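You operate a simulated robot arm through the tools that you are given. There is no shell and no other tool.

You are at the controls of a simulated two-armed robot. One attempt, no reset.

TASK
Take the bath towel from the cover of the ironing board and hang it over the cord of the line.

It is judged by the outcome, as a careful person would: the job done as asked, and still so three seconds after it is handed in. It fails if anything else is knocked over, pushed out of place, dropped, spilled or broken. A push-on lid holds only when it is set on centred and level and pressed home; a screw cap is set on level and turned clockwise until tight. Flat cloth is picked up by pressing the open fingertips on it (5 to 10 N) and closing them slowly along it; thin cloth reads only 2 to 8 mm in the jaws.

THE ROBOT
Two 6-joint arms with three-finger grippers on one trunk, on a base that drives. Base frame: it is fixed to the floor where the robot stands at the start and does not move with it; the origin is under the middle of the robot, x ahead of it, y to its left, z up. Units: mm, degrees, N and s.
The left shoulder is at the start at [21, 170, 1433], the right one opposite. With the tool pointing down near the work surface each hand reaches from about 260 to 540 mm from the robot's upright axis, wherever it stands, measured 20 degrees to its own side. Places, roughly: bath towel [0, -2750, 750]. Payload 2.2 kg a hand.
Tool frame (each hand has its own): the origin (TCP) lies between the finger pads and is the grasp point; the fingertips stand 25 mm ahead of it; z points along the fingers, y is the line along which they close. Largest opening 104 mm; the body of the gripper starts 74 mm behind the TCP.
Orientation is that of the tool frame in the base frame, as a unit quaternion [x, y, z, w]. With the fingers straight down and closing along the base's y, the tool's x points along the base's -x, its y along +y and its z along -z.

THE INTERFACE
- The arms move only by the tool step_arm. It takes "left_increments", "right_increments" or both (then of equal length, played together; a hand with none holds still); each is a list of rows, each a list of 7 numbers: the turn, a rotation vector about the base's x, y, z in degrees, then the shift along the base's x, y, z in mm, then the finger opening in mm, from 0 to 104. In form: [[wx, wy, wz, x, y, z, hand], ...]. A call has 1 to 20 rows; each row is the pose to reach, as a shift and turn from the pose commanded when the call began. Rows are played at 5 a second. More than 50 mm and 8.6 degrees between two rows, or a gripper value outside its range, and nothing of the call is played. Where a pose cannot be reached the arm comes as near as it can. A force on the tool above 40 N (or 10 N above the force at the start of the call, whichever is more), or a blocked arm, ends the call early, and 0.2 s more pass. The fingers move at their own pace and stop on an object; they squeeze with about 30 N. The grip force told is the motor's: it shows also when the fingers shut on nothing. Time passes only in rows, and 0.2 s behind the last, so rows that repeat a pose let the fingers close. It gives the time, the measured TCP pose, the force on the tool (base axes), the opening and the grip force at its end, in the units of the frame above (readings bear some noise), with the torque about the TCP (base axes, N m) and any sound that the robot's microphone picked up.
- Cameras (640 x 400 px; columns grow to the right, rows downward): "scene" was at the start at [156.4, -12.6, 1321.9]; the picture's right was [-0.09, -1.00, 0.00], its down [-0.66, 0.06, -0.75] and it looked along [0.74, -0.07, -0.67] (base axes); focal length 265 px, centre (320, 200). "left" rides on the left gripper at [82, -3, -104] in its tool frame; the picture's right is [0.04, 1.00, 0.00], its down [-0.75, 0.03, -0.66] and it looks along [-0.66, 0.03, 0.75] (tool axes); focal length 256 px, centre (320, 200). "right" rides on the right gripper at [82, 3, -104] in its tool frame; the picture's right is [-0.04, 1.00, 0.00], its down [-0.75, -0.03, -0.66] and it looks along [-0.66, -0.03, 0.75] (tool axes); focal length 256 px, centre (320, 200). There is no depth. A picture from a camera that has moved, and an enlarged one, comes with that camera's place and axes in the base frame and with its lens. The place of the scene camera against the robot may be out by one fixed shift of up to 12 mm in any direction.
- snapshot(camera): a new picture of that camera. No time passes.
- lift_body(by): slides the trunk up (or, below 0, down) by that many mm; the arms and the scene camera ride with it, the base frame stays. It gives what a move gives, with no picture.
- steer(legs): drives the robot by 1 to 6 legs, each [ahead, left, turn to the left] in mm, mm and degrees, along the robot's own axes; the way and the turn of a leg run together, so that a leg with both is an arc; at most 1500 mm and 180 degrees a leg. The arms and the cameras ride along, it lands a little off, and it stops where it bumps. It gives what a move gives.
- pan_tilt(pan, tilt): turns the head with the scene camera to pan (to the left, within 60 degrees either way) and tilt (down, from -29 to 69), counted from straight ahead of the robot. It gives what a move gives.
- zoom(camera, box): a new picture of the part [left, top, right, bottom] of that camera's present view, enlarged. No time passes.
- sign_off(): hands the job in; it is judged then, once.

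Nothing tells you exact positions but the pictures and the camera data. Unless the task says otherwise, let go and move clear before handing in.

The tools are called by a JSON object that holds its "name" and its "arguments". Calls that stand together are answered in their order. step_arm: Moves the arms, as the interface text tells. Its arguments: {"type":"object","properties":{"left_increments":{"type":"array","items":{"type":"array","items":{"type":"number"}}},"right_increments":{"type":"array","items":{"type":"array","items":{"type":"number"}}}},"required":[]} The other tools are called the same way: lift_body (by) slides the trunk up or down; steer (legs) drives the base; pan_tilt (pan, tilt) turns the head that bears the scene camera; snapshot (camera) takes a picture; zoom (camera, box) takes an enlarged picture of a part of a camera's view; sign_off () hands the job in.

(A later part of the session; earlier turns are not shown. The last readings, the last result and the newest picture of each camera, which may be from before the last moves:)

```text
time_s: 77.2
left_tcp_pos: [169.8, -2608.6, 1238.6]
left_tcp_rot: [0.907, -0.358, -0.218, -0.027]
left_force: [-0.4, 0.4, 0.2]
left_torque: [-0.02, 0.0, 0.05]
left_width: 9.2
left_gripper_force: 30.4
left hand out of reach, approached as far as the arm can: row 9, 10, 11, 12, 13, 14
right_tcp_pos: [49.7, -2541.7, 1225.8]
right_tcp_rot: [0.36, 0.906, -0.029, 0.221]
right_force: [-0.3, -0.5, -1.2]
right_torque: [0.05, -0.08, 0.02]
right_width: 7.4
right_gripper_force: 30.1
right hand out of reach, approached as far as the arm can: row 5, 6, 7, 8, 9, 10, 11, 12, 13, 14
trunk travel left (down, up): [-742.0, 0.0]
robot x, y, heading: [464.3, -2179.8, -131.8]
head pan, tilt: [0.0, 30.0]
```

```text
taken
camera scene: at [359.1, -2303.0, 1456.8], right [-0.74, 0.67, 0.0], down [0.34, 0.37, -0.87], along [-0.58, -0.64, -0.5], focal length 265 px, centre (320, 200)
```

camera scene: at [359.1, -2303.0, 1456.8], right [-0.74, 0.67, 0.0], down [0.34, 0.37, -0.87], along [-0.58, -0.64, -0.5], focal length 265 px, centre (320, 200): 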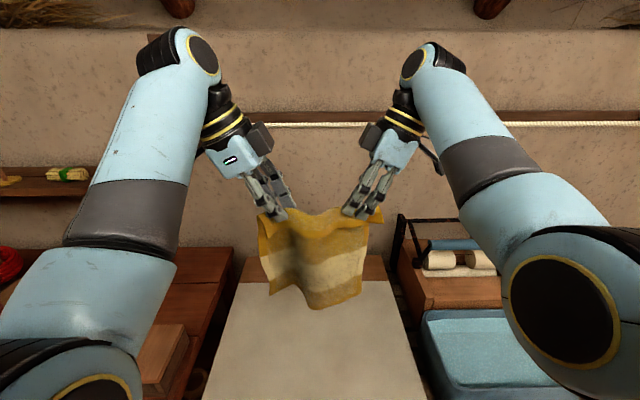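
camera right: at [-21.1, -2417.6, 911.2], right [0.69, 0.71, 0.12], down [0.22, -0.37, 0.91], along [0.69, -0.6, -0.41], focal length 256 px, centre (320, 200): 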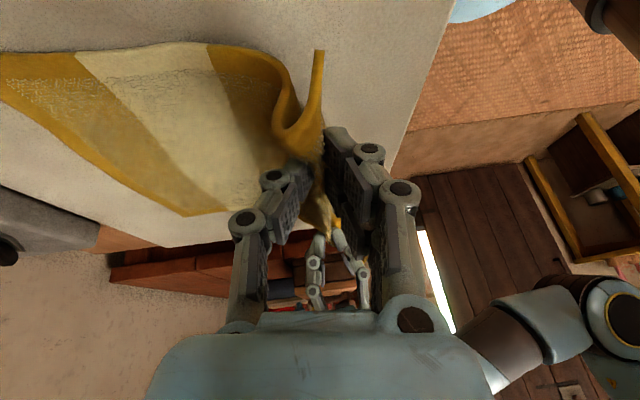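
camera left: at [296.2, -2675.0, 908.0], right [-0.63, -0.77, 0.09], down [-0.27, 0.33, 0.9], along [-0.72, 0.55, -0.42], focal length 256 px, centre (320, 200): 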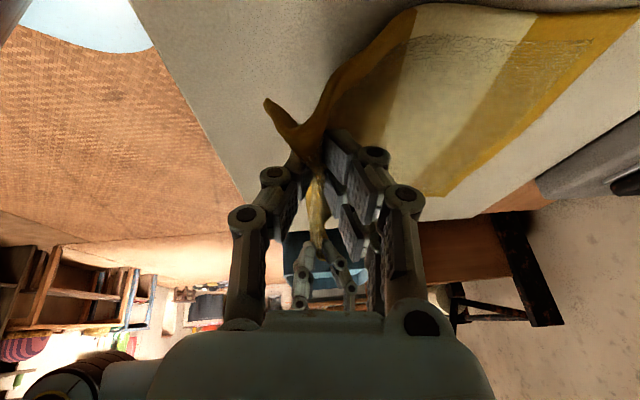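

With the fingers pointing down the arms can't go higher this close in: they need to be stretched further ahead. I'll back the base off and slide right towards the middle of the cord, to leave room to reach forward and up in front of it.

{"name": "steer", "arguments": {"legs": [[-190, -180, 1.5]]}}

{"name": "snapshot", "arguments": {"camera": "scene"}}

```text
time_s: 79.0
left_tcp_pos: [177.4, -2354.8, 1237.2]
left_tcp_rot: [0.914, -0.342, -0.219, -0.023]
left_force: [0.1, -0.5, 0.9]
left_torque: [-0.03, 0.01, 0.02]
left_width: 9.2
left_gripper_force: 30.3
right_tcp_pos: [54.6, -2290.5, 1224.1]
right_tcp_rot: [0.344, 0.912, -0.024, 0.222]
right_force: [-0.1, -0.6, 1.7]
right_torque: [0.04, -0.04, -0.02]
right_width: 7.7
right_gripper_force: 29.8
trunk travel left (down, up): [-742.0, 0.0]
robot x, y, heading: [454.2, -1916.0, -129.9]
head pan, tilt: [0.0, 30.0]
```

```text
taken
camera scene: at [355.6, -2042.4, 1456.8], right [-0.77, 0.64, 0.0], down [0.32, 0.38, -0.87], along [-0.56, -0.66, -0.5], focal length 265 px, centre (320, 200)
```

scene: 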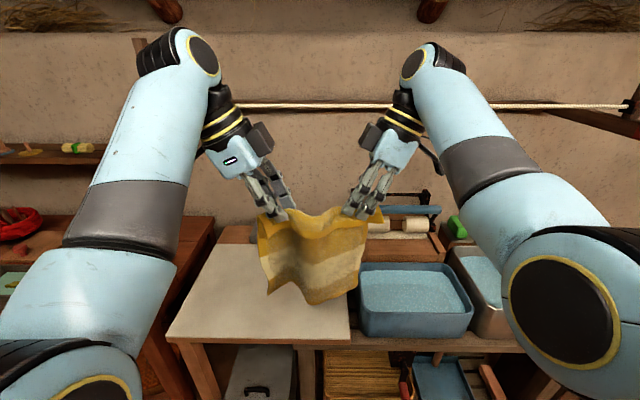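

The cord is now about 860 mm ahead of my axis with the robot nearly square to it. I'll stretch both hands forward slowly and see where they come out.

{"name": "step_arm", "arguments": {"left_increments": [[0, 0, 0, -6, -8, 0, 0], [0, 0, 0, -13, -15, 0, 0], [0, 0, 0, -19, -23, 0, 0], [0, 0, 0, -26, -31, 0, 0], [0, 0, 0, -32, -38, 0, 0], [0, 0, 0, -38, -46, 0, 0], [0, 0, 0, -45, -54, 0, 0], [0, 0, 0, -51, -61, 0, 0], [0, 0, 0, -58, -69, 0, 0], [0, 0, 0, -64, -77, 0, 0], [0, 0, 0, -71, -84, 0, 0], [0, 0, 0, -77, -92, 0, 0], [0, 0, 0, -77, -92, 0, 0]], "right_increments": [[0, 0, 0, -6, -8, 0, 0], [0, 0, 0, -13, -15, 0, 0], [0, 0, 0, -19, -23, 0, 0], [0, 0, 0, -26, -31, 0, 0], [0, 0, 0, -32, -38, 0, 0], [0, 0, 0, -38, -46, 0, 0], [0, 0, 0, -45, -54, 0, 0], [0, 0, 0, -51, -61, 0, 0], [0, 0, 0, -58, -69, 0, 0], [0, 0, 0, -64, -77, 0, 0], [0, 0, 0, -71, -84, 0, 0], [0, 0, 0, -77, -92, 0, 0], [0, 0, 0, -77, -92, 0, 0]]}}

{"name": "snapshot", "arguments": {"camera": "scene"}}

```text
time_s: 81.8
left_tcp_pos: [101.2, -2447.4, 1237.9]
left_tcp_rot: [0.914, -0.342, -0.218, -0.024]
left_force: [-0.6, 0.4, -0.1]
left_torque: [-0.02, 0.03, 0.02]
left_width: 9.2
left_gripper_force: 29.9
right_tcp_pos: [-8.9, -2363.0, 1226.8]
right_tcp_rot: [0.344, 0.912, -0.025, 0.221]
right_force: [1.0, 1.4, -0.6]
right_torque: [0.09, -0.05, 0.0]
right_width: 7.4
right_gripper_force: 29.6
right hand out of reach, approached as far as the arm can: row 10, 11, 12, 13
trunk travel left (down, up): [-742.0, 0.0]
robot x, y, heading: [457.4, -1914.8, -129.9]
head pan, tilt: [0.0, 30.0]
```

```text
taken
camera scene: at [355.7, -2042.3, 1456.8], right [-0.77, 0.64, 0.0], down [0.32, 0.38, -0.87], along [-0.56, -0.66, -0.5], focal length 265 px, centre (320, 200)
```

scene: 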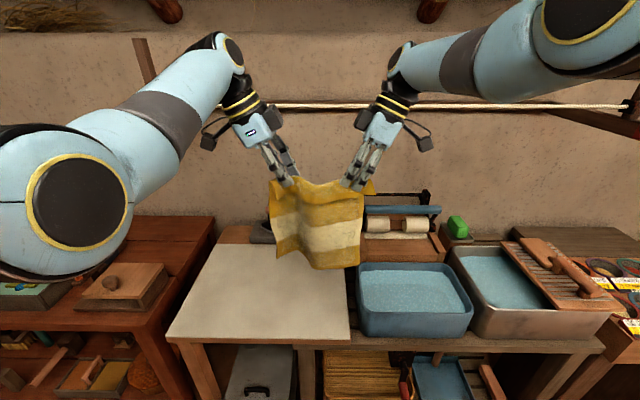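

The commanded pose follows what was reached. Straight-down fingers run out of reach here, so I'll pitch the fingers forward to about 40°, which also suits passing over the cord, while moving a bit ahead and up.

{"name": "step_arm", "arguments": {"left_increments": [[-1.5, 1.2, 0, -2, -3, 3, 0], [-2.9, 2.4, 0, -3, -6, 6, 0], [-4.4, 3.6, 0, -5, -9, 8, 0], [-5.8, 4.8, 0, -7, -12, 11, 0], [-7.3, 6.1, 0, -9, -14, 14, 0], [-8.7, 7.3, 0, -10, -17, 17, 0], [-10.2, 8.5, 0, -12, -20, 19, 0], [-11.6, 9.7, 0, -14, -23, 22, 0], [-13.1, 10.9, 0, -16, -26, 25, 0], [-14.5, 12.1, 0, -17, -29, 28, 0], [-16.0, 13.3, 0, -19, -32, 31, 0], [-17.4, 14.5, 0, -21, -35, 33, 0], [-18.9, 15.7, 0, -22, -38, 36, 0], [-20.3, 17.0, 0, -24, -40, 39, 0], [-21.8, 18.2, 0, -26, -43, 42, 0], [-23.2, 19.4, 0, -28, -46, 44, 0], [-24.7, 20.6, 0, -29, -49, 47, 0], [-26.1, 21.8, 0, -31, -52, 50, 0], [-26.1, 21.8, 0, -31, -52, 50, 0]], "right_increments": [[-2.0, 1.6, 0, -2, -2, 3, 0], [-3.9, 3.3, 0, -5, -4, 7, 0], [-5.9, 4.9, 0, -7, -6, 10, 0], [-7.8, 6.6, 0, -9, -8, 14, 0], [-9.8, 8.2, 0, -12, -10, 17, 0], [-11.8, 9.8, 0, -14, -12, 21, 0], [-13.7, 11.5, 0, -16, -14, 24, 0], [-15.7, 13.1, 0, -19, -16, 28, 0], [-17.7, 14.8, 0, -21, -18, 31, 0], [-19.6, 16.4, 0, -23, -19, 34, 0], [-21.6, 18.0, 0, -26, -21, 38, 0], [-23.5, 19.7, 0, -28, -23, 41, 0], [-25.5, 21.3, 0, -30, -25, 45, 0], [-27.5, 22.9, 0, -33, -27, 48, 0], [-29.4, 24.6, 0, -35, -29, 52, 0], [-31.4, 26.2, 0, -37, -31, 55, 0], [-33.3, 27.9, 0, -40, -33, 59, 0], [-35.3, 29.5, 0, -42, -35, 62, 0], [-35.3, 29.5, 0, -42, -35, 62, 0]]}}

{"name": "snapshot", "arguments": {"camera": "scene"}}

```text
time_s: 85.8
left_tcp_pos: [70.7, -2497.5, 1286.0]
left_tcp_rot: [0.838, -0.38, -0.303, 0.246]
left_force: [0.2, 0.3, -0.2]
left_torque: [0.02, 0.03, 0.02]
left_width: 5.0
left_gripper_force: 29.7
right_tcp_pos: [-50.9, -2397.3, 1287.3]
right_tcp_rot: [0.243, 0.888, -0.382, 0.079]
right_force: [0.2, -0.8, 0.3]
right_torque: [0.02, -0.09, -0.06]
right_width: 9.4
right_gripper_force: 29.9
trunk travel left (down, up): [-742.0, 0.0]
robot x, y, heading: [459.3, -1914.0, -130.0]
head pan, tilt: [0.0, 30.0]
```

```text
taken
camera scene: at [355.5, -2042.6, 1456.8], right [-0.77, 0.64, 0.0], down [0.32, 0.38, -0.87], along [-0.56, -0.66, -0.5], focal length 265 px, centre (320, 200)
```

scene: 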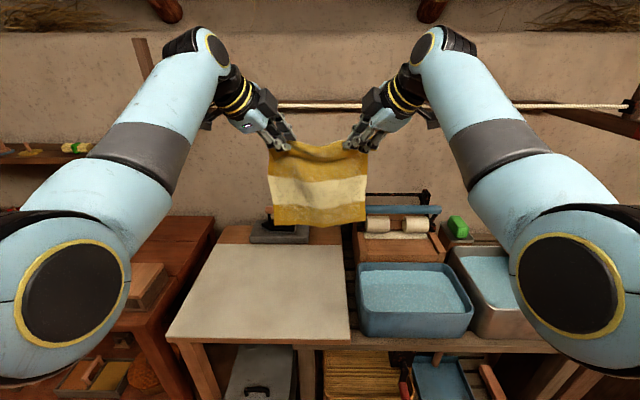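

The pitch worked and the towel is still held, though the left jaw reading dropped from 9 to 5 mm. I'll look closely at both grips.

{"name": "zoom", "arguments": {"camera": "scene", "box": [220, 90, 420, 215]}}

{"name": "snapshot", "arguments": {"camera": "left"}}

{"name": "snapshot", "arguments": {"camera": "right"}}

```text
3.20 times, centred on (320, 152) of scene
camera zoom: at [355.5, -2042.6, 1456.8], right [-0.77, 0.64, 0.0], down [0.32, 0.38, -0.87], along [-0.56, -0.66, -0.5], focal length 848 px, centre (320, 352)
```

zoom: 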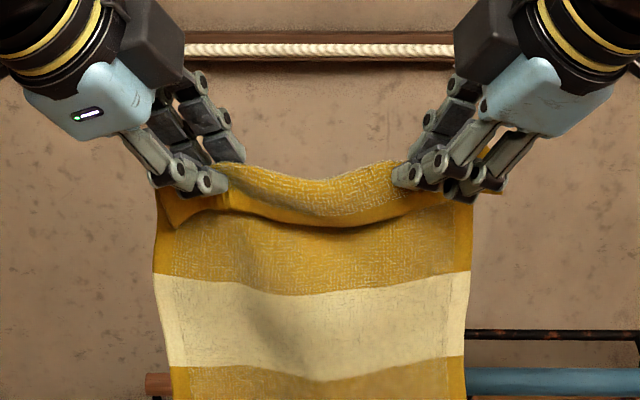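

```text
taken
camera left: at [186.2, -2541.4, 1330.0], right [-0.47, -0.62, 0.63], down [0.04, 0.7, 0.72], along [-0.88, 0.36, -0.3], focal length 256 px, centre (320, 200)
```

left: 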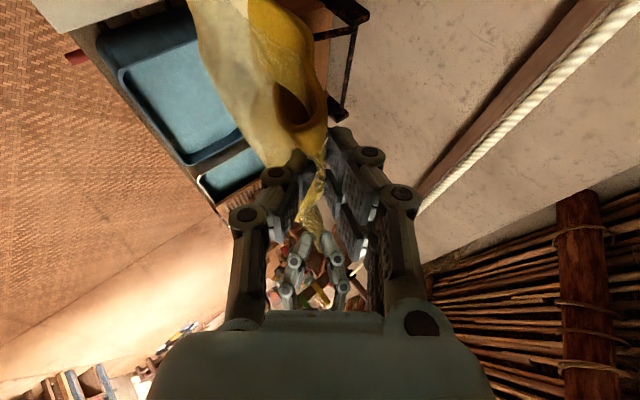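

```text
taken
camera right: at [-116.0, -2292.5, 1331.7], right [0.53, 0.57, -0.63], down [0.67, 0.17, 0.72], along [0.52, -0.8, -0.29], focal length 256 px, centre (320, 200)
```

right: 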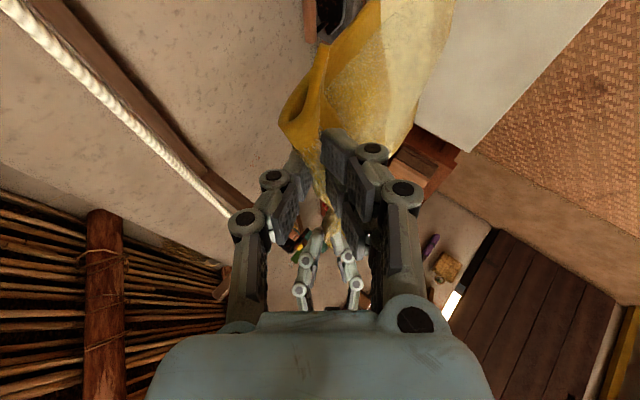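

Both grips hold a good fold, and the cord is clear of everything. I'll raise both hands by about 115 mm to go above the cord.

{"name": "step_arm", "arguments": {"left_increments": [[0, 0, 0, 0, 0, 9, 0], [0, 0, 0, 0, 0, 18, 0], [0, 0, 0, 0, 0, 27, 0], [0, 0, 0, 0, 0, 36, 0], [0, 0, 0, 0, 0, 45, 0], [0, 0, 0, 0, 0, 54, 0], [0, 0, 0, 0, 0, 63, 0], [0, 0, 0, 0, 0, 72, 0], [0, 0, 0, 0, 0, 81, 0], [0, 0, 0, 0, 0, 90, 0], [0, 0, 0, 0, 0, 99, 0], [0, 0, 0, 0, 0, 108, 0], [0, 0, 0, 0, 0, 117, 0], [0, 0, 0, 0, 0, 117, 0]], "right_increments": [[0, 0, 0, 0, 0, 9, 0], [0, 0, 0, 0, 0, 18, 0], [0, 0, 0, 0, 0, 27, 0], [0, 0, 0, 0, 0, 36, 0], [0, 0, 0, 0, 0, 45, 0], [0, 0, 0, 0, 0, 54, 0], [0, 0, 0, 0, 0, 63, 0], [0, 0, 0, 0, 0, 72, 0], [0, 0, 0, 0, 0, 81, 0], [0, 0, 0, 0, 0, 90, 0], [0, 0, 0, 0, 0, 99, 0], [0, 0, 0, 0, 0, 108, 0], [0, 0, 0, 0, 0, 117, 0], [0, 0, 0, 0, 0, 117, 0]]}}

{"name": "snapshot", "arguments": {"camera": "scene"}}

```text
time_s: 88.8
left_tcp_pos: [69.8, -2497.8, 1404.2]
left_tcp_rot: [0.838, -0.38, -0.303, 0.247]
left_force: [0.0, 0.4, -0.3]
left_torque: [-0.03, 0.01, 0.05]
left_width: 4.8
left_gripper_force: 29.6
right_tcp_pos: [-52.0, -2399.3, 1404.1]
right_tcp_rot: [0.245, 0.887, -0.383, 0.078]
right_force: [0.4, -0.6, -0.6]
right_torque: [0.04, -0.08, -0.02]
right_width: 9.2
right_gripper_force: 29.5
trunk travel left (down, up): [-742.0, 0.0]
robot x, y, heading: [456.5, -1912.9, -130.1]
head pan, tilt: [0.0, 30.0]
```

```text
taken
camera scene: at [355.5, -2042.6, 1456.8], right [-0.77, 0.64, 0.0], down [0.32, 0.38, -0.87], along [-0.56, -0.66, -0.5], focal length 265 px, centre (320, 200)
```

scene: 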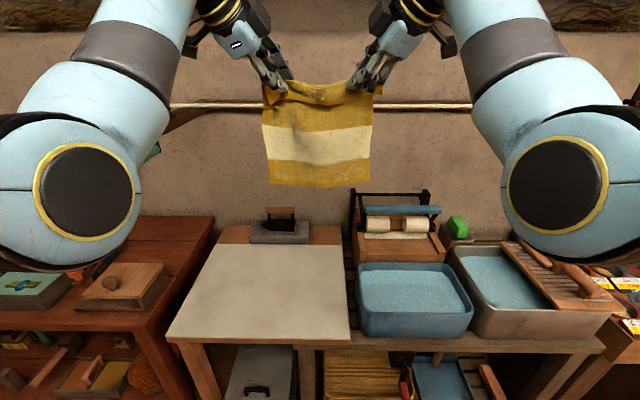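

The hands are at z ≈ 1404, about 77 mm above the cord and roughly 165 mm in front of it, with the towel hanging flat. I'll drive forward part of the way and check the distance to the cord.

{"name": "steer", "arguments": {"legs": [[120, 0, 0]]}}

{"name": "snapshot", "arguments": {"camera": "scene"}}

{"name": "snapshot", "arguments": {"camera": "left"}}

{"name": "snapshot", "arguments": {"camera": "right"}}

```text
time_s: 90.1
left_tcp_pos: [-6.3, -2587.9, 1403.6]
left_tcp_rot: [0.838, -0.381, -0.302, 0.246]
left_force: [-0.2, -0.3, -0.1]
left_torque: [0.02, 0.05, 0.04]
left_width: 5.0
left_gripper_force: 30.0
right_tcp_pos: [-129.9, -2489.8, 1403.2]
right_tcp_rot: [0.244, 0.888, -0.383, 0.078]
right_force: [-0.9, -0.2, 0.0]
right_torque: [0.01, -0.1, -0.02]
right_width: 9.2
right_gripper_force: 30.1
trunk travel left (down, up): [-742.0, 0.0]
robot x, y, heading: [375.5, -2005.8, -130.0]
head pan, tilt: [0.0, 30.0]
```

```text
taken
camera scene: at [278.4, -2134.0, 1456.8], right [-0.76, 0.64, 0.0], down [0.32, 0.38, -0.87], along [-0.56, -0.66, -0.5], focal length 265 px, centre (320, 200)
```

scene: 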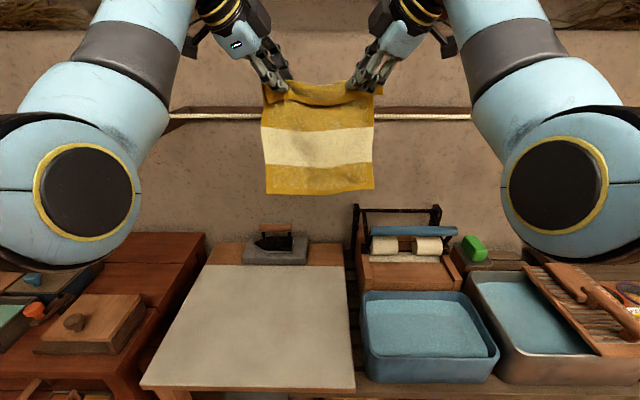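

```text
taken
camera left: at [109.0, -2631.7, 1447.2], right [-0.47, -0.62, 0.63], down [0.05, 0.7, 0.72], along [-0.88, 0.36, -0.3], focal length 256 px, centre (320, 200)
```

left: 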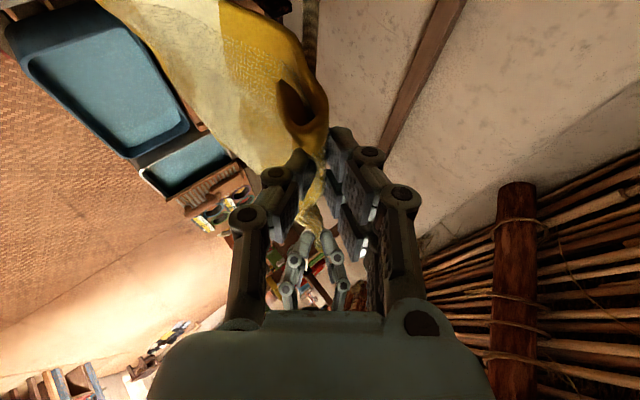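

```text
taken
camera right: at [-193.5, -2383.0, 1447.9], right [0.53, 0.57, -0.63], down [0.67, 0.17, 0.72], along [0.52, -0.8, -0.29], focal length 256 px, centre (320, 200)
```

right: 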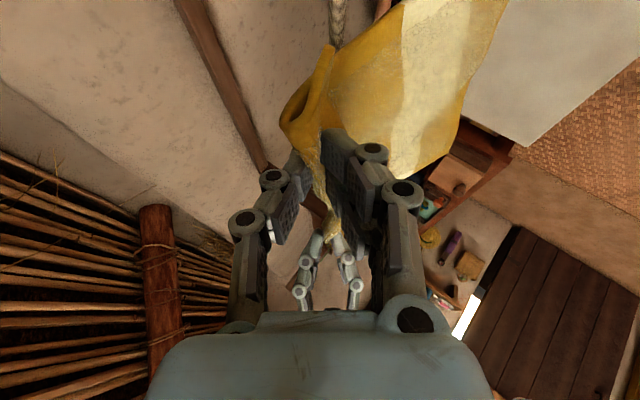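

Both hand views put the cord about 50 mm ahead of the finger line and about 70 mm below it, at z ≈ 1330. I'll drive on 135 mm so the gripped edge goes about 85 mm beyond the cord, drawing the towel over it.

{"name": "steer", "arguments": {"legs": [[70, 0, 0]]}}

{"name": "snapshot", "arguments": {"camera": "scene"}}

{"name": "steer", "arguments": {"legs": [[65, 0, 0]]}}

{"name": "snapshot", "arguments": {"camera": "scene"}}

{"name": "snapshot", "arguments": {"camera": "left"}}

{"name": "snapshot", "arguments": {"camera": "right"}}

```text
time_s: 91.1
left_tcp_pos: [-45.8, -2632.7, 1409.6]
left_tcp_rot: [0.836, -0.382, -0.304, 0.25]
left_force: [0.2, 0.5, 0.5]
left_torque: [-0.03, -0.01, 0.06]
left_width: 5.5
left_gripper_force: 29.4
right_tcp_pos: [-167.0, -2535.3, 1408.8]
right_tcp_rot: [0.244, 0.886, -0.386, 0.077]
right_force: [0.9, 0.3, 0.1]
right_torque: [0.01, -0.01, -0.09]
right_width: 9.4
right_gripper_force: 30.2
trunk travel left (down, up): [-742.0, 0.0]
robot x, y, heading: [334.8, -2057.3, -130.1]
head pan, tilt: [0.0, 30.0]
```

```text
taken
camera scene: at [240.0, -2179.6, 1458.0], right [-0.76, 0.64, 0.0], down [0.32, 0.38, -0.87], along [-0.56, -0.66, -0.49], focal length 265 px, centre (320, 200)
```

scene: 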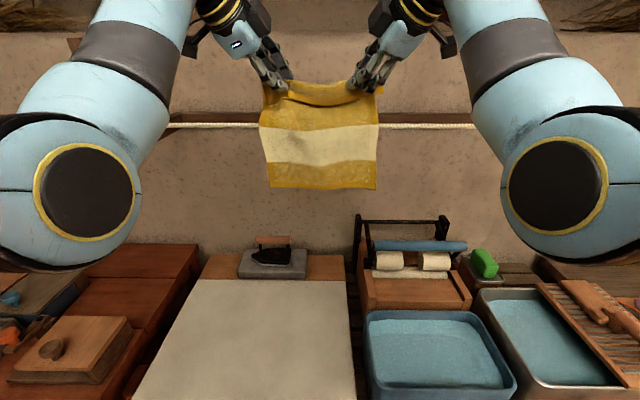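

```text
time_s: 92.1
left_tcp_pos: [-92.1, -2685.4, 1405.6]
left_tcp_rot: [0.837, -0.382, -0.305, 0.248]
left_force: [-0.5, 0.3, 0.0]
left_torque: [0.03, 0.01, 0.03]
left_width: 5.5
left_gripper_force: 29.7
right_tcp_pos: [-213.0, -2587.3, 1405.2]
right_tcp_rot: [0.245, 0.887, -0.383, 0.078]
right_force: [0.3, 0.2, 0.0]
right_torque: [0.01, -0.08, -0.06]
right_width: 9.5
right_gripper_force: 30.1
trunk travel left (down, up): [-742.0, 0.0]
robot x, y, heading: [296.2, -2107.3, -130.3]
head pan, tilt: [0.0, 30.0]
```

```text
taken
camera scene: at [194.6, -2232.9, 1457.3], right [-0.76, 0.65, 0.0], down [0.32, 0.38, -0.87], along [-0.56, -0.66, -0.5], focal length 265 px, centre (320, 200)
```

scene: 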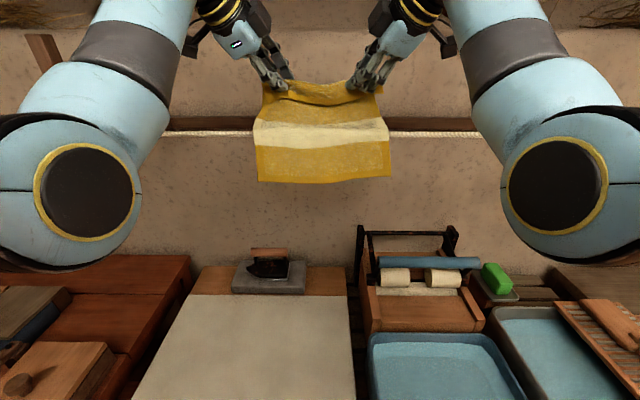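

```text
taken
camera left: at [24.1, -2729.7, 1449.3], right [-0.47, -0.62, 0.63], down [0.05, 0.7, 0.72], along [-0.88, 0.37, -0.3], focal length 256 px, centre (320, 200)
```

left: 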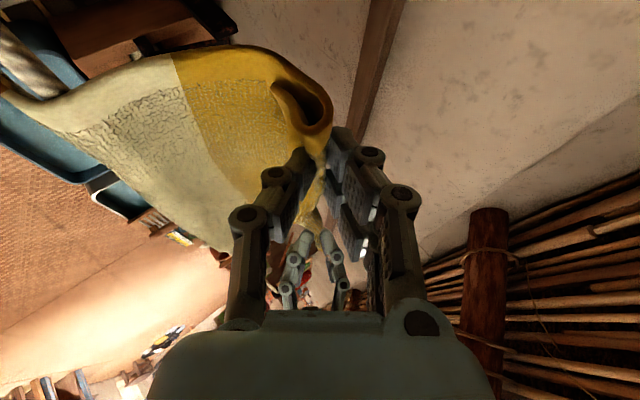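

```text
taken
camera right: at [-277.3, -2480.8, 1449.7], right [0.53, 0.57, -0.63], down [0.67, 0.17, 0.72], along [0.52, -0.8, -0.29], focal length 256 px, centre (320, 200)
```

right: 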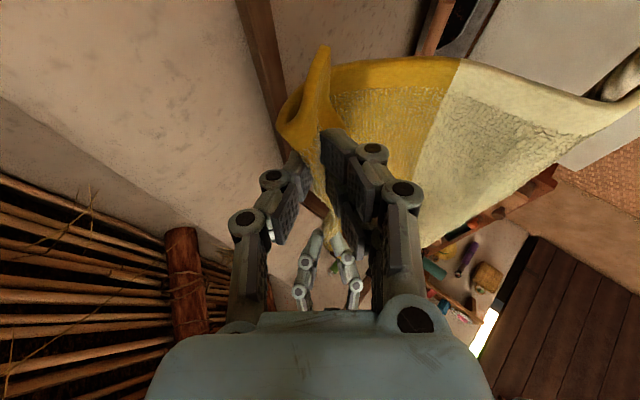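

The towel is draped over the cord, with the gripped edge about 80 mm beyond it. I'll lower the hands to just above cord level and draw them back a little, so that the two halves balance.

{"name": "step_arm", "arguments": {"left_increments": [[0, 0, 0, 0, 0, -7, 0], [0, 0, 0, 0, 0, -14, 0], [0, 0, 0, 2, 2, -21, 0], [0, 0, 0, 4, 4, -28, 0], [0, 0, 0, 6, 7, -35, 0], [0, 0, 0, 8, 9, -42, 0], [0, 0, 0, 9, 11, -48, 0], [0, 0, 0, 9, 11, -52, 0], [0, 0, 0, 9, 11, -52, 0]], "right_increments": [[0, 0, 0, 0, 0, -7, 0], [0, 0, 0, 0, 0, -14, 0], [0, 0, 0, 2, 2, -21, 0], [0, 0, 0, 4, 4, -28, 0], [0, 0, 0, 6, 7, -35, 0], [0, 0, 0, 8, 9, -42, 0], [0, 0, 0, 9, 11, -48, 0], [0, 0, 0, 9, 11, -52, 0], [0, 0, 0, 9, 11, -52, 0]]}}

{"name": "snapshot", "arguments": {"camera": "scene"}}

{"name": "zoom", "arguments": {"camera": "scene", "box": [220, 80, 420, 205]}}

{"name": "snapshot", "arguments": {"camera": "left"}}

{"name": "snapshot", "arguments": {"camera": "right"}}

```text
time_s: 94.1
left_tcp_pos: [-87.5, -2677.5, 1351.5]
left_tcp_rot: [0.837, -0.383, -0.304, 0.246]
left_force: [-0.3, 0.2, -0.5]
left_torque: [-0.02, 0.0, 0.03]
left_width: 5.4
left_gripper_force: 30.2
right_tcp_pos: [-205.7, -2578.1, 1352.7]
right_tcp_rot: [0.245, 0.887, -0.383, 0.079]
right_force: [0.2, 0.4, 0.7]
right_torque: [0.03, -0.03, -0.06]
right_width: 9.3
right_gripper_force: 29.8
trunk travel left (down, up): [-742.0, 0.0]
robot x, y, heading: [293.4, -2107.0, -130.2]
head pan, tilt: [0.0, 30.0]
```

```text
taken
camera scene: at [192.5, -2235.6, 1456.8], right [-0.76, 0.65, 0.0], down [0.32, 0.38, -0.87], along [-0.56, -0.66, -0.5], focal length 265 px, centre (320, 200)
```

scene: 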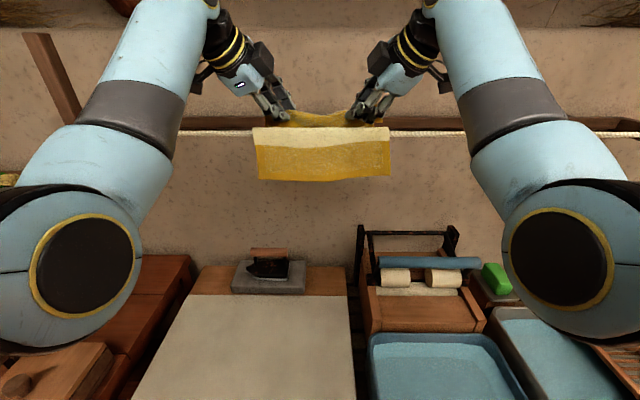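

```text
3.20 times, centred on (320, 142) of scene
camera zoom: at [192.5, -2235.6, 1456.8], right [-0.76, 0.65, 0.0], down [0.32, 0.38, -0.87], along [-0.56, -0.66, -0.5], focal length 848 px, centre (320, 384)
```

zoom: 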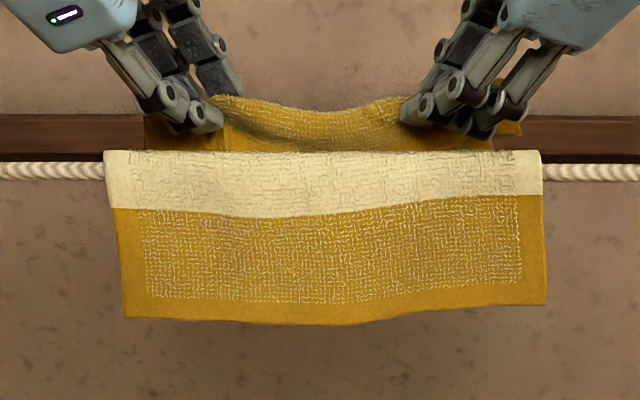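

```text
taken
camera left: at [30.0, -2720.5, 1395.3], right [-0.47, -0.62, 0.63], down [0.05, 0.7, 0.72], along [-0.88, 0.37, -0.3], focal length 256 px, centre (320, 200)
```

left: 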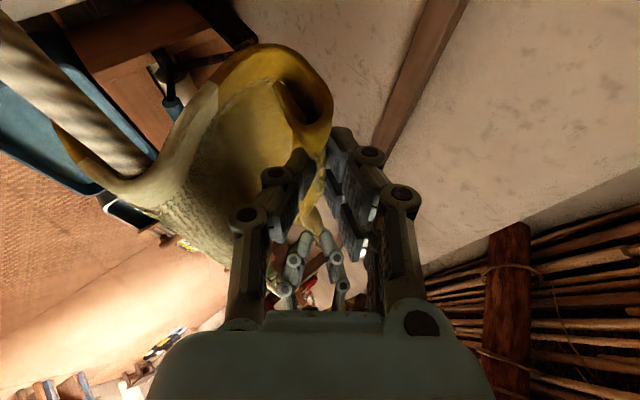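

```text
taken
camera right: at [-270.9, -2471.3, 1396.1], right [0.53, 0.57, -0.63], down [0.67, 0.17, 0.72], along [0.52, -0.8, -0.29], focal length 256 px, centre (320, 200)
```

right: 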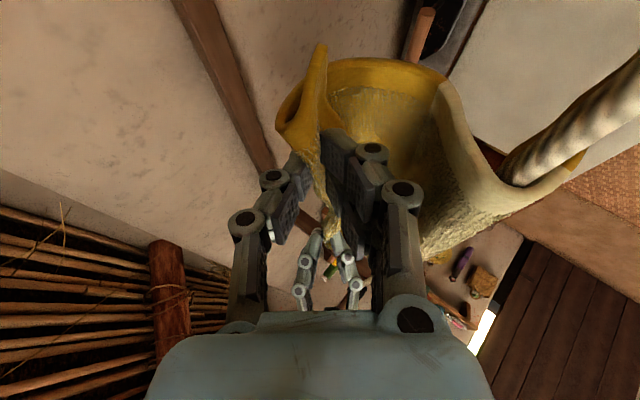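

The towel hangs over the cord, but about 100 mm is on the near side and some 185 mm would fall behind. For a balanced hang I'll take it back in front of the cord and go over again with the hands lower.

{"name": "step_arm", "arguments": {"left_increments": [[0, 0, 0, 0, 0, 10, 0], [0, 0, 0, 0, 0, 20, 0], [0, 0, 0, 0, 0, 30, 0], [0, 0, 0, 0, 0, 40, 0], [0, 0, 0, 0, 0, 50, 0], [0, 0, 0, 0, 0, 58, 0], [0, 0, 0, 0, 0, 58, 0]], "right_increments": [[0, 0, 0, 0, 0, 10, 0], [0, 0, 0, 0, 0, 20, 0], [0, 0, 0, 0, 0, 30, 0], [0, 0, 0, 0, 0, 40, 0], [0, 0, 0, 0, 0, 50, 0], [0, 0, 0, 0, 0, 57, 0], [0, 0, 0, 0, 0, 57, 0]]}}

{"name": "steer", "arguments": {"legs": [[-180, 0, 0]]}}

{"name": "snapshot", "arguments": {"camera": "scene"}}

{"name": "snapshot", "arguments": {"camera": "left"}}

{"name": "snapshot", "arguments": {"camera": "right"}}

```text
time_s: 95.7
left_tcp_pos: [-86.7, -2677.9, 1409.8]
left_tcp_rot: [0.837, -0.382, -0.304, 0.246]
left_force: [-0.2, -0.2, 0.4]
left_torque: [0.0, 0.0, 0.05]
left_width: 5.3
left_gripper_force: 30.1
right_tcp_pos: [-207.0, -2578.4, 1406.6]
right_tcp_rot: [0.246, 0.887, -0.383, 0.078]
right_force: [-0.4, -0.4, -0.1]
right_torque: [0.03, -0.04, -0.05]
right_width: 9.2
right_gripper_force: 30.0
trunk travel left (down, up): [-742.0, 0.0]
robot x, y, heading: [295.4, -2109.2, -130.1]
head pan, tilt: [0.0, 30.0]
```

```text
time_s: 97.2
left_tcp_pos: [26.1, -2540.0, 1409.1]
left_tcp_rot: [0.837, -0.383, -0.304, 0.246]
left_force: [0.6, 0.2, 0.2]
left_torque: [-0.01, 0.03, 0.04]
left_width: 5.1
left_gripper_force: 30.3
right_tcp_pos: [-94.1, -2442.0, 1408.8]
right_tcp_rot: [0.246, 0.888, -0.382, 0.077]
right_force: [0.4, -0.8, 0.0]
right_torque: [0.04, -0.05, -0.05]
right_width: 9.2
right_gripper_force: 30.4
trunk travel left (down, up): [-742.0, 0.0]
robot x, y, heading: [404.6, -1975.0, -130.4]
head pan, tilt: [0.0, 30.0]
```

```text
taken
camera scene: at [306.7, -2100.0, 1456.7], right [-0.76, 0.65, 0.0], down [0.32, 0.38, -0.87], along [-0.56, -0.66, -0.5], focal length 265 px, centre (320, 200)
```

scene: 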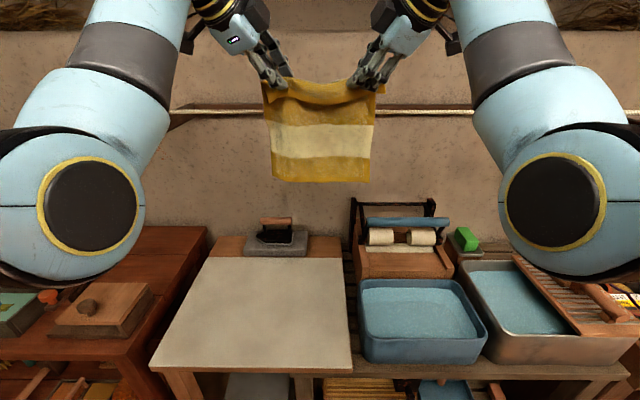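

```text
taken
camera left: at [142.9, -2585.3, 1452.8], right [-0.47, -0.62, 0.63], down [0.05, 0.7, 0.72], along [-0.88, 0.37, -0.3], focal length 256 px, centre (320, 200)
```

left: 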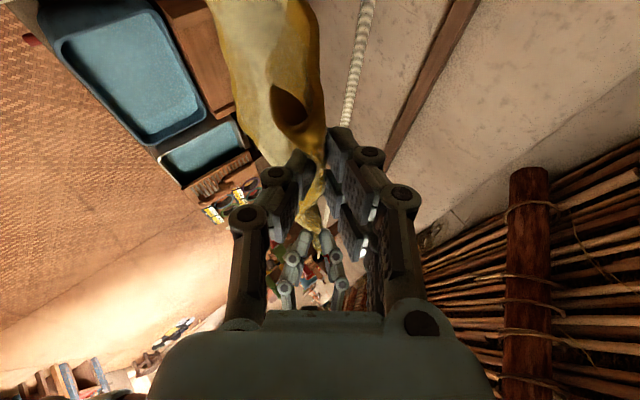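

```text
taken
camera right: at [-157.8, -2334.9, 1451.8], right [0.53, 0.57, -0.63], down [0.67, 0.17, 0.72], along [0.52, -0.8, -0.29], focal length 256 px, centre (320, 200)
```

right: 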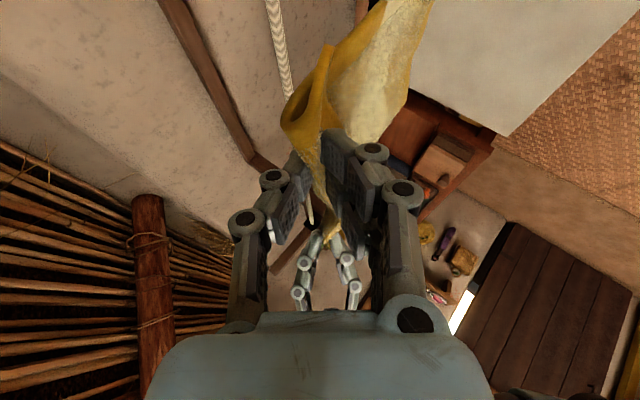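

The towel is free in front again, with the cord about 103 mm ahead. I'll lower the hands 36 mm and go forward 165 mm, over the cord.

{"name": "step_arm", "arguments": {"left_increments": [[0, 0, 0, 0, 0, -9, 0], [0, 0, 0, 0, 0, -18, 0], [0, 0, 0, 0, 0, -27, 0], [0, 0, 0, 0, 0, -35, 0], [0, 0, 0, 0, 0, -35, 0]], "right_increments": [[0, 0, 0, 0, 0, -9, 0], [0, 0, 0, 0, 0, -18, 0], [0, 0, 0, 0, 0, -27, 0], [0, 0, 0, 0, 0, -35, 0], [0, 0, 0, 0, 0, -35, 0]]}}

{"name": "steer", "arguments": {"legs": [[90, 0, 0]]}}

{"name": "snapshot", "arguments": {"camera": "scene"}}

{"name": "snapshot", "arguments": {"camera": "left"}}

{"name": "snapshot", "arguments": {"camera": "right"}}

```text
time_s: 98.4
left_tcp_pos: [27.2, -2539.4, 1375.6]
left_tcp_rot: [0.836, -0.384, -0.304, 0.246]
left_force: [0.3, 0.3, -0.3]
left_torque: [0.03, 0.02, 0.05]
left_width: 5.0
left_gripper_force: 30.2
right_tcp_pos: [-92.5, -2441.3, 1374.3]
right_tcp_rot: [0.247, 0.887, -0.383, 0.076]
right_force: [0.8, 0.7, 0.2]
right_torque: [0.04, -0.05, -0.03]
right_width: 9.2
right_gripper_force: 30.0
trunk travel left (down, up): [-742.0, 0.0]
robot x, y, heading: [409.3, -1972.8, -130.9]
head pan, tilt: [0.0, 30.0]
```

```text
time_s: 99.5
left_tcp_pos: [-31.1, -2607.3, 1374.2]
left_tcp_rot: [0.836, -0.384, -0.304, 0.246]
left_force: [0.0, -0.9, 0.1]
left_torque: [0.0, 0.01, 0.03]
left_width: 5.3
left_gripper_force: 29.4
right_tcp_pos: [-151.2, -2509.4, 1373.1]
right_tcp_rot: [0.247, 0.887, -0.382, 0.076]
right_force: [0.4, 0.1, -0.1]
right_torque: [0.07, -0.07, -0.06]
right_width: 9.4
right_gripper_force: 29.5
trunk travel left (down, up): [-742.0, 0.0]
robot x, y, heading: [351.5, -2043.2, -130.3]
head pan, tilt: [0.0, 30.0]
```

```text
taken
camera scene: at [248.7, -2167.7, 1456.8], right [-0.76, 0.65, 0.0], down [0.32, 0.38, -0.87], along [-0.56, -0.66, -0.5], focal length 265 px, centre (320, 200)
```

scene: 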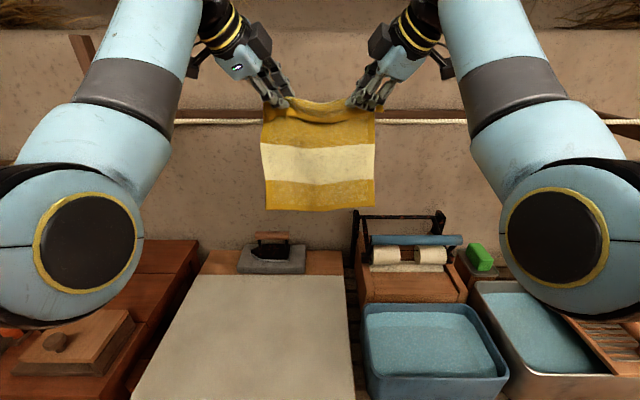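

```text
taken
camera left: at [84.7, -2652.2, 1418.7], right [-0.47, -0.62, 0.63], down [0.05, 0.7, 0.72], along [-0.88, 0.37, -0.3], focal length 256 px, centre (320, 200)
```

left: 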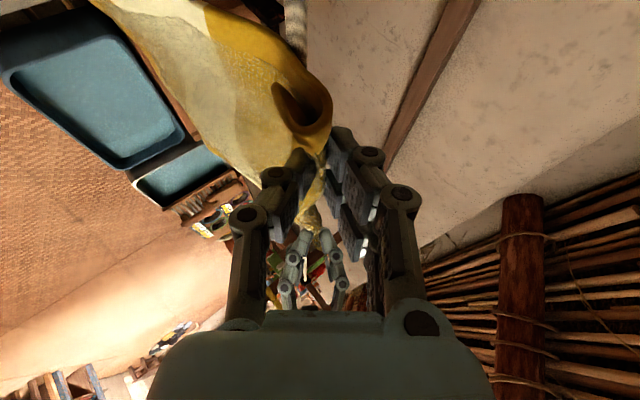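

```text
taken
camera right: at [-215.0, -2402.3, 1417.8], right [0.53, 0.57, -0.63], down [0.67, 0.17, 0.72], along [0.52, -0.81, -0.29], focal length 256 px, centre (320, 200)
```

right: 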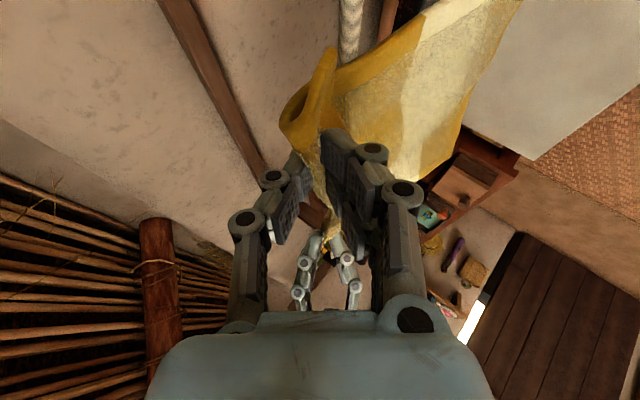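

The finger line is just short of the cord and about 43 mm above it. I'll drive on 78 mm.

{"name": "steer", "arguments": {"legs": [[78, 0, 0]]}}

{"name": "snapshot", "arguments": {"camera": "scene"}}

{"name": "zoom", "arguments": {"camera": "scene", "box": [220, 80, 420, 205]}}

{"name": "snapshot", "arguments": {"camera": "left"}}

{"name": "snapshot", "arguments": {"camera": "right"}}

```text
time_s: 100.5
left_tcp_pos: [-76.6, -2661.7, 1378.6]
left_tcp_rot: [0.836, -0.384, -0.305, 0.247]
left_force: [0.6, 0.6, -0.5]
left_torque: [-0.04, 0.03, 0.07]
left_width: 5.5
left_gripper_force: 30.1
right_tcp_pos: [-196.3, -2564.0, 1377.5]
right_tcp_rot: [0.246, 0.886, -0.385, 0.076]
right_force: [0.4, 1.2, 1.5]
right_torque: [0.02, -0.01, -0.1]
right_width: 9.5
right_gripper_force: 30.4
trunk travel left (down, up): [-742.0, 0.0]
robot x, y, heading: [299.4, -2098.4, -130.6]
head pan, tilt: [0.0, 30.0]
```

```text
taken
camera scene: at [203.2, -2221.2, 1457.6], right [-0.76, 0.65, 0.0], down [0.32, 0.38, -0.87], along [-0.56, -0.66, -0.5], focal length 265 px, centre (320, 200)
```

scene: 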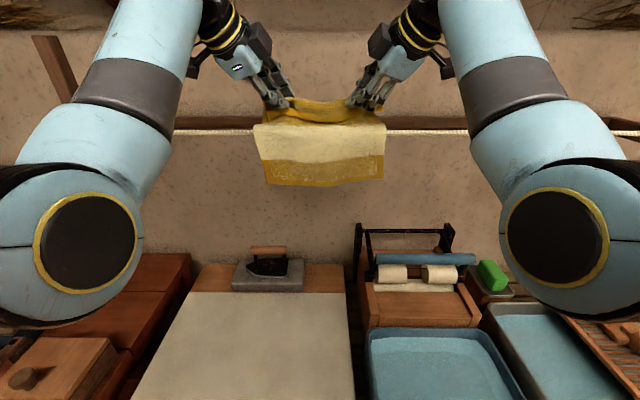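

```text
3.20 times, centred on (320, 142) of scene
camera zoom: at [203.2, -2221.2, 1457.6], right [-0.76, 0.65, 0.0], down [0.32, 0.38, -0.87], along [-0.56, -0.66, -0.5], focal length 848 px, centre (320, 384)
```

zoom: 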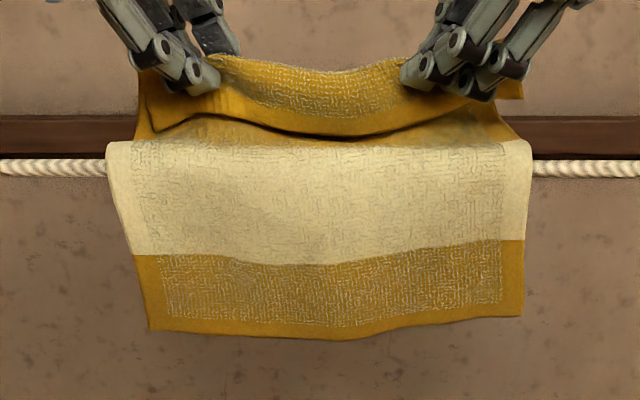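

```text
taken
camera left: at [39.1, -2705.7, 1421.5], right [-0.47, -0.61, 0.63], down [0.05, 0.7, 0.71], along [-0.88, 0.37, -0.29], focal length 256 px, centre (320, 200)
```

left: 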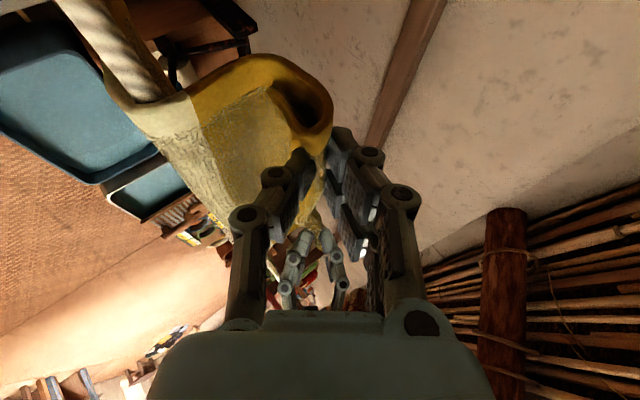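

```text
taken
camera right: at [-260.5, -2456.1, 1421.0], right [0.53, 0.57, -0.63], down [0.67, 0.17, 0.72], along [0.51, -0.81, -0.29], focal length 256 px, centre (320, 200)
```

right: 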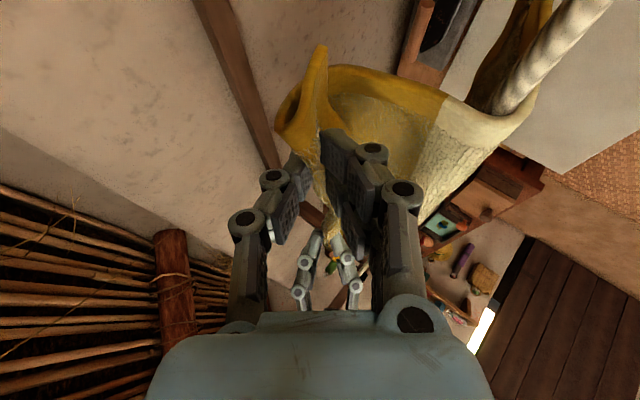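

The white band's edge now lies right on the cord, about 137 mm on the near side and 145 mm beyond, which is a well balanced hang. I'll lower the hands slightly, let it settle, and open the fingers gently.

{"name": "step_arm", "arguments": {"left_increments": [[0, 0, 0, 0, 0, -5, 0], [0, 0, 0, 0, 0, -10, 0], [0, 0, 0, 0, 0, -15, 0], [0, 0, 0, 0, 0, -20, 0], [0, 0, 0, 0, 0, -20, 0], [0, 0, 0, 0, 0, -20, 0], [0, 0, 0, 0, 0, -20, 12], [0, 0, 0, 0, 0, -20, 20], [0, 0, 0, 0, 0, -20, 30], [0, 0, 0, 0, 0, -20, 40], [0, 0, 0, 0, 0, -20, 46], [0, 0, 0, 0, 0, -20, 46], [0, 0, 0, 0, 0, -20, 46]], "right_increments": [[0, 0, 0, 0, 0, -5, 0], [0, 0, 0, 0, 0, -10, 0], [0, 0, 0, 0, 0, -15, 0], [0, 0, 0, 0, 0, -20, 0], [0, 0, 0, 0, 0, -20, 0], [0, 0, 0, 0, 0, -20, 0], [0, 0, 0, 0, 0, -20, 12], [0, 0, 0, 0, 0, -20, 20], [0, 0, 0, 0, 0, -20, 30], [0, 0, 0, 0, 0, -20, 40], [0, 0, 0, 0, 0, -20, 46], [0, 0, 0, 0, 0, -20, 46], [0, 0, 0, 0, 0, -20, 46]]}}

{"name": "zoom", "arguments": {"camera": "scene", "box": [220, 80, 420, 205]}}

{"name": "snapshot", "arguments": {"camera": "left"}}

{"name": "snapshot", "arguments": {"camera": "right"}}

```text
time_s: 103.3
left_tcp_pos: [-80.8, -2666.5, 1354.3]
left_tcp_rot: [0.837, -0.385, -0.304, 0.245]
left_force: [-1.5, 0.2, 0.1]
left_torque: [0.01, 0.0, 0.0]
left_width: 45.8
left_gripper_force: 0.1
right_tcp_pos: [-199.9, -2567.8, 1354.0]
right_tcp_rot: [0.247, 0.887, -0.383, 0.077]
right_force: [0.0, -0.3, 0.4]
right_torque: [-0.01, 0.0, 0.02]
right_width: 46.1
right_gripper_force: 0.1
trunk travel left (down, up): [-742.0, 0.0]
robot x, y, heading: [301.3, -2095.3, -130.4]
head pan, tilt: [0.0, 30.0]
```

```text
3.20 times, centred on (320, 142) of scene
camera zoom: at [199.1, -2226.0, 1456.8], right [-0.76, 0.65, 0.0], down [0.32, 0.38, -0.87], along [-0.56, -0.66, -0.5], focal length 848 px, centre (320, 384)
```

zoom: 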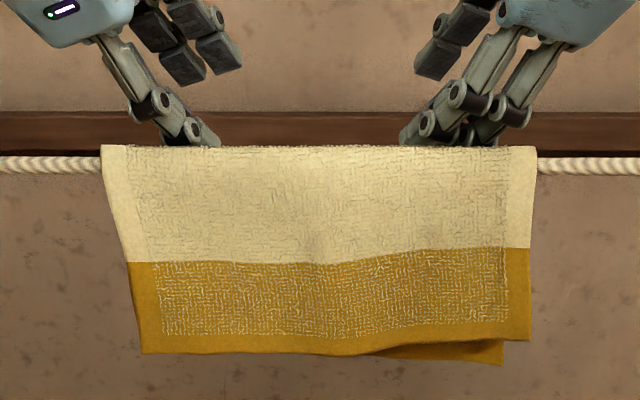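

```text
taken
camera left: at [35.2, -2711.1, 1397.6], right [-0.47, -0.62, 0.63], down [0.05, 0.69, 0.72], along [-0.88, 0.37, -0.3], focal length 256 px, centre (320, 200)
```

left: 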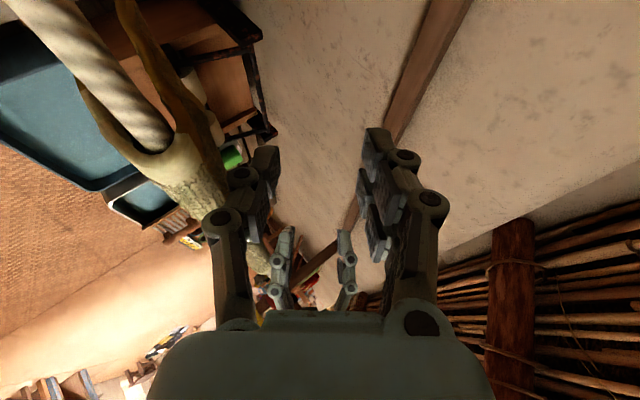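

```text
taken
camera right: at [-264.0, -2460.2, 1397.6], right [0.53, 0.57, -0.63], down [0.67, 0.17, 0.72], along [0.52, -0.81, -0.29], focal length 256 px, centre (320, 200)
```

right: 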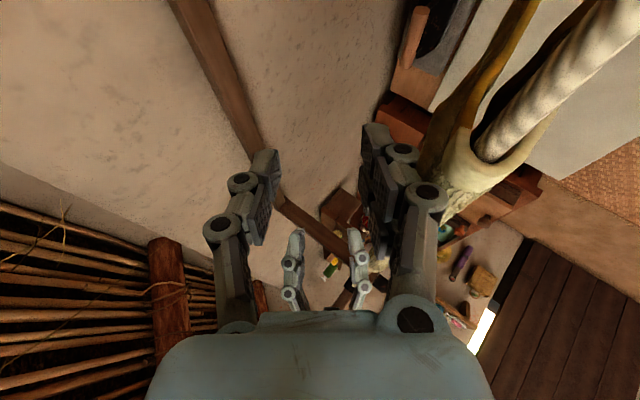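

The towel hangs evenly over the cord and both hands are free of it. I'll lift the hands straight up and then back the base away.

{"name": "step_arm", "arguments": {"left_increments": [[0, 0, 0, 0, 0, 6, 46], [0, 0, 0, 0, 0, 14, 46], [0, 0, 0, 0, 0, 24, 46], [0, 0, 0, 0, 0, 34, 46], [0, 0, 0, 0, 0, 44, 46], [0, 0, 0, 0, 0, 54, 46], [0, 0, 0, 0, 0, 62, 46], [0, 0, 0, 0, 0, 62, 46]], "right_increments": [[0, 0, 0, 0, 0, 6, 46], [0, 0, 0, 0, 0, 14, 46], [0, 0, 0, 0, 0, 24, 46], [0, 0, 0, 0, 0, 34, 46], [0, 0, 0, 0, 0, 44, 46], [0, 0, 0, 0, 0, 54, 46], [0, 0, 0, 0, 0, 62, 46], [0, 0, 0, 0, 0, 62, 46]]}}

{"name": "snapshot", "arguments": {"camera": "scene"}}

{"name": "snapshot", "arguments": {"camera": "left"}}

```text
time_s: 105.1
left_tcp_pos: [-79.7, -2666.4, 1417.5]
left_tcp_rot: [0.836, -0.384, -0.305, 0.246]
left_force: [-0.8, 0.5, -0.3]
left_torque: [0.01, 0.0, -0.01]
left_width: 45.8
left_gripper_force: 0.0
right_tcp_pos: [-200.1, -2568.9, 1415.7]
right_tcp_rot: [0.247, 0.887, -0.383, 0.078]
right_force: [0.4, 0.0, -0.3]
right_torque: [0.02, -0.02, 0.01]
right_width: 46.2
right_gripper_force: 0.1
trunk travel left (down, up): [-742.0, 0.0]
robot x, y, heading: [300.4, -2099.7, -130.6]
head pan, tilt: [0.0, 30.0]
```

```text
taken
camera scene: at [199.0, -2226.0, 1456.8], right [-0.76, 0.65, 0.0], down [0.32, 0.38, -0.87], along [-0.56, -0.66, -0.5], focal length 265 px, centre (320, 200)
```

scene: 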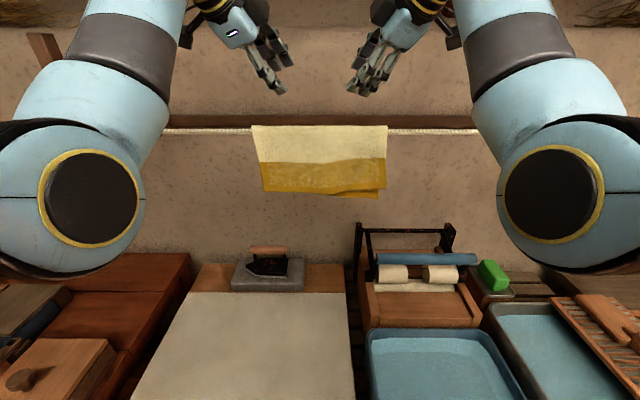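

```text
taken
camera left: at [35.2, -2710.5, 1460.8], right [-0.47, -0.62, 0.63], down [0.05, 0.69, 0.72], along [-0.88, 0.37, -0.3], focal length 256 px, centre (320, 200)
```

left: 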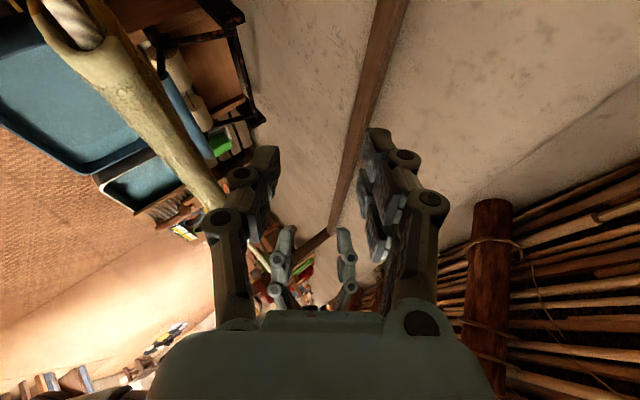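

The hands are clear above the cord and the towel stays put. I'll back the base straight away from the line and take a last look.

{"name": "steer", "arguments": {"legs": [[-350, 0, 0]]}}

{"name": "snapshot", "arguments": {"camera": "scene"}}

{"name": "zoom", "arguments": {"camera": "scene", "box": [220, 40, 420, 165]}}

```text
time_s: 107.5
left_tcp_pos: [151.9, -2387.6, 1416.5]
left_tcp_rot: [0.835, -0.387, -0.305, 0.244]
left_force: [-0.2, -0.4, 0.2]
left_torque: [-0.02, 0.02, -0.01]
left_width: 46.0
left_gripper_force: 0.1
right_tcp_pos: [33.8, -2287.6, 1415.6]
right_tcp_rot: [0.251, 0.886, -0.383, 0.076]
right_force: [0.7, 0.4, 0.1]
right_torque: [0.01, -0.02, 0.02]
right_width: 46.1
right_gripper_force: 0.0
trunk travel left (down, up): [-742.0, 0.0]
robot x, y, heading: [538.2, -1821.0, -130.9]
head pan, tilt: [0.0, 30.0]
```

```text
taken
camera scene: at [435.4, -1949.2, 1456.8], right [-0.76, 0.66, 0.0], down [0.33, 0.38, -0.87], along [-0.57, -0.65, -0.5], focal length 265 px, centre (320, 200)
```

scene: 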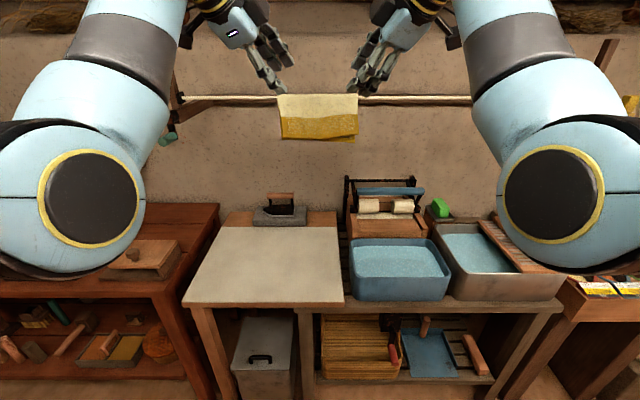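

```text
3.20 times, centred on (320, 102) of scene
camera zoom: at [435.4, -1949.2, 1456.8], right [-0.76, 0.66, 0.0], down [0.33, 0.38, -0.87], along [-0.57, -0.65, -0.5], focal length 848 px, centre (320, 512)
```

zoom: 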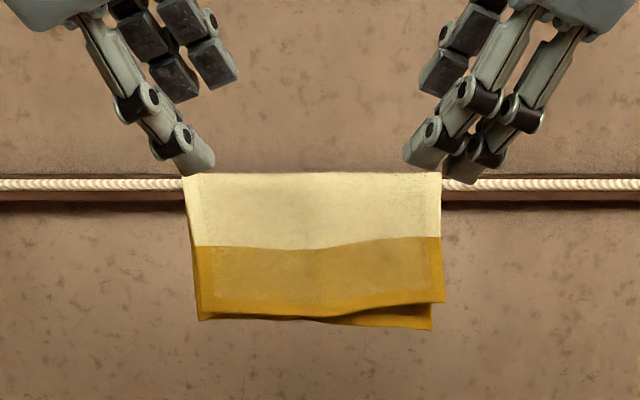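

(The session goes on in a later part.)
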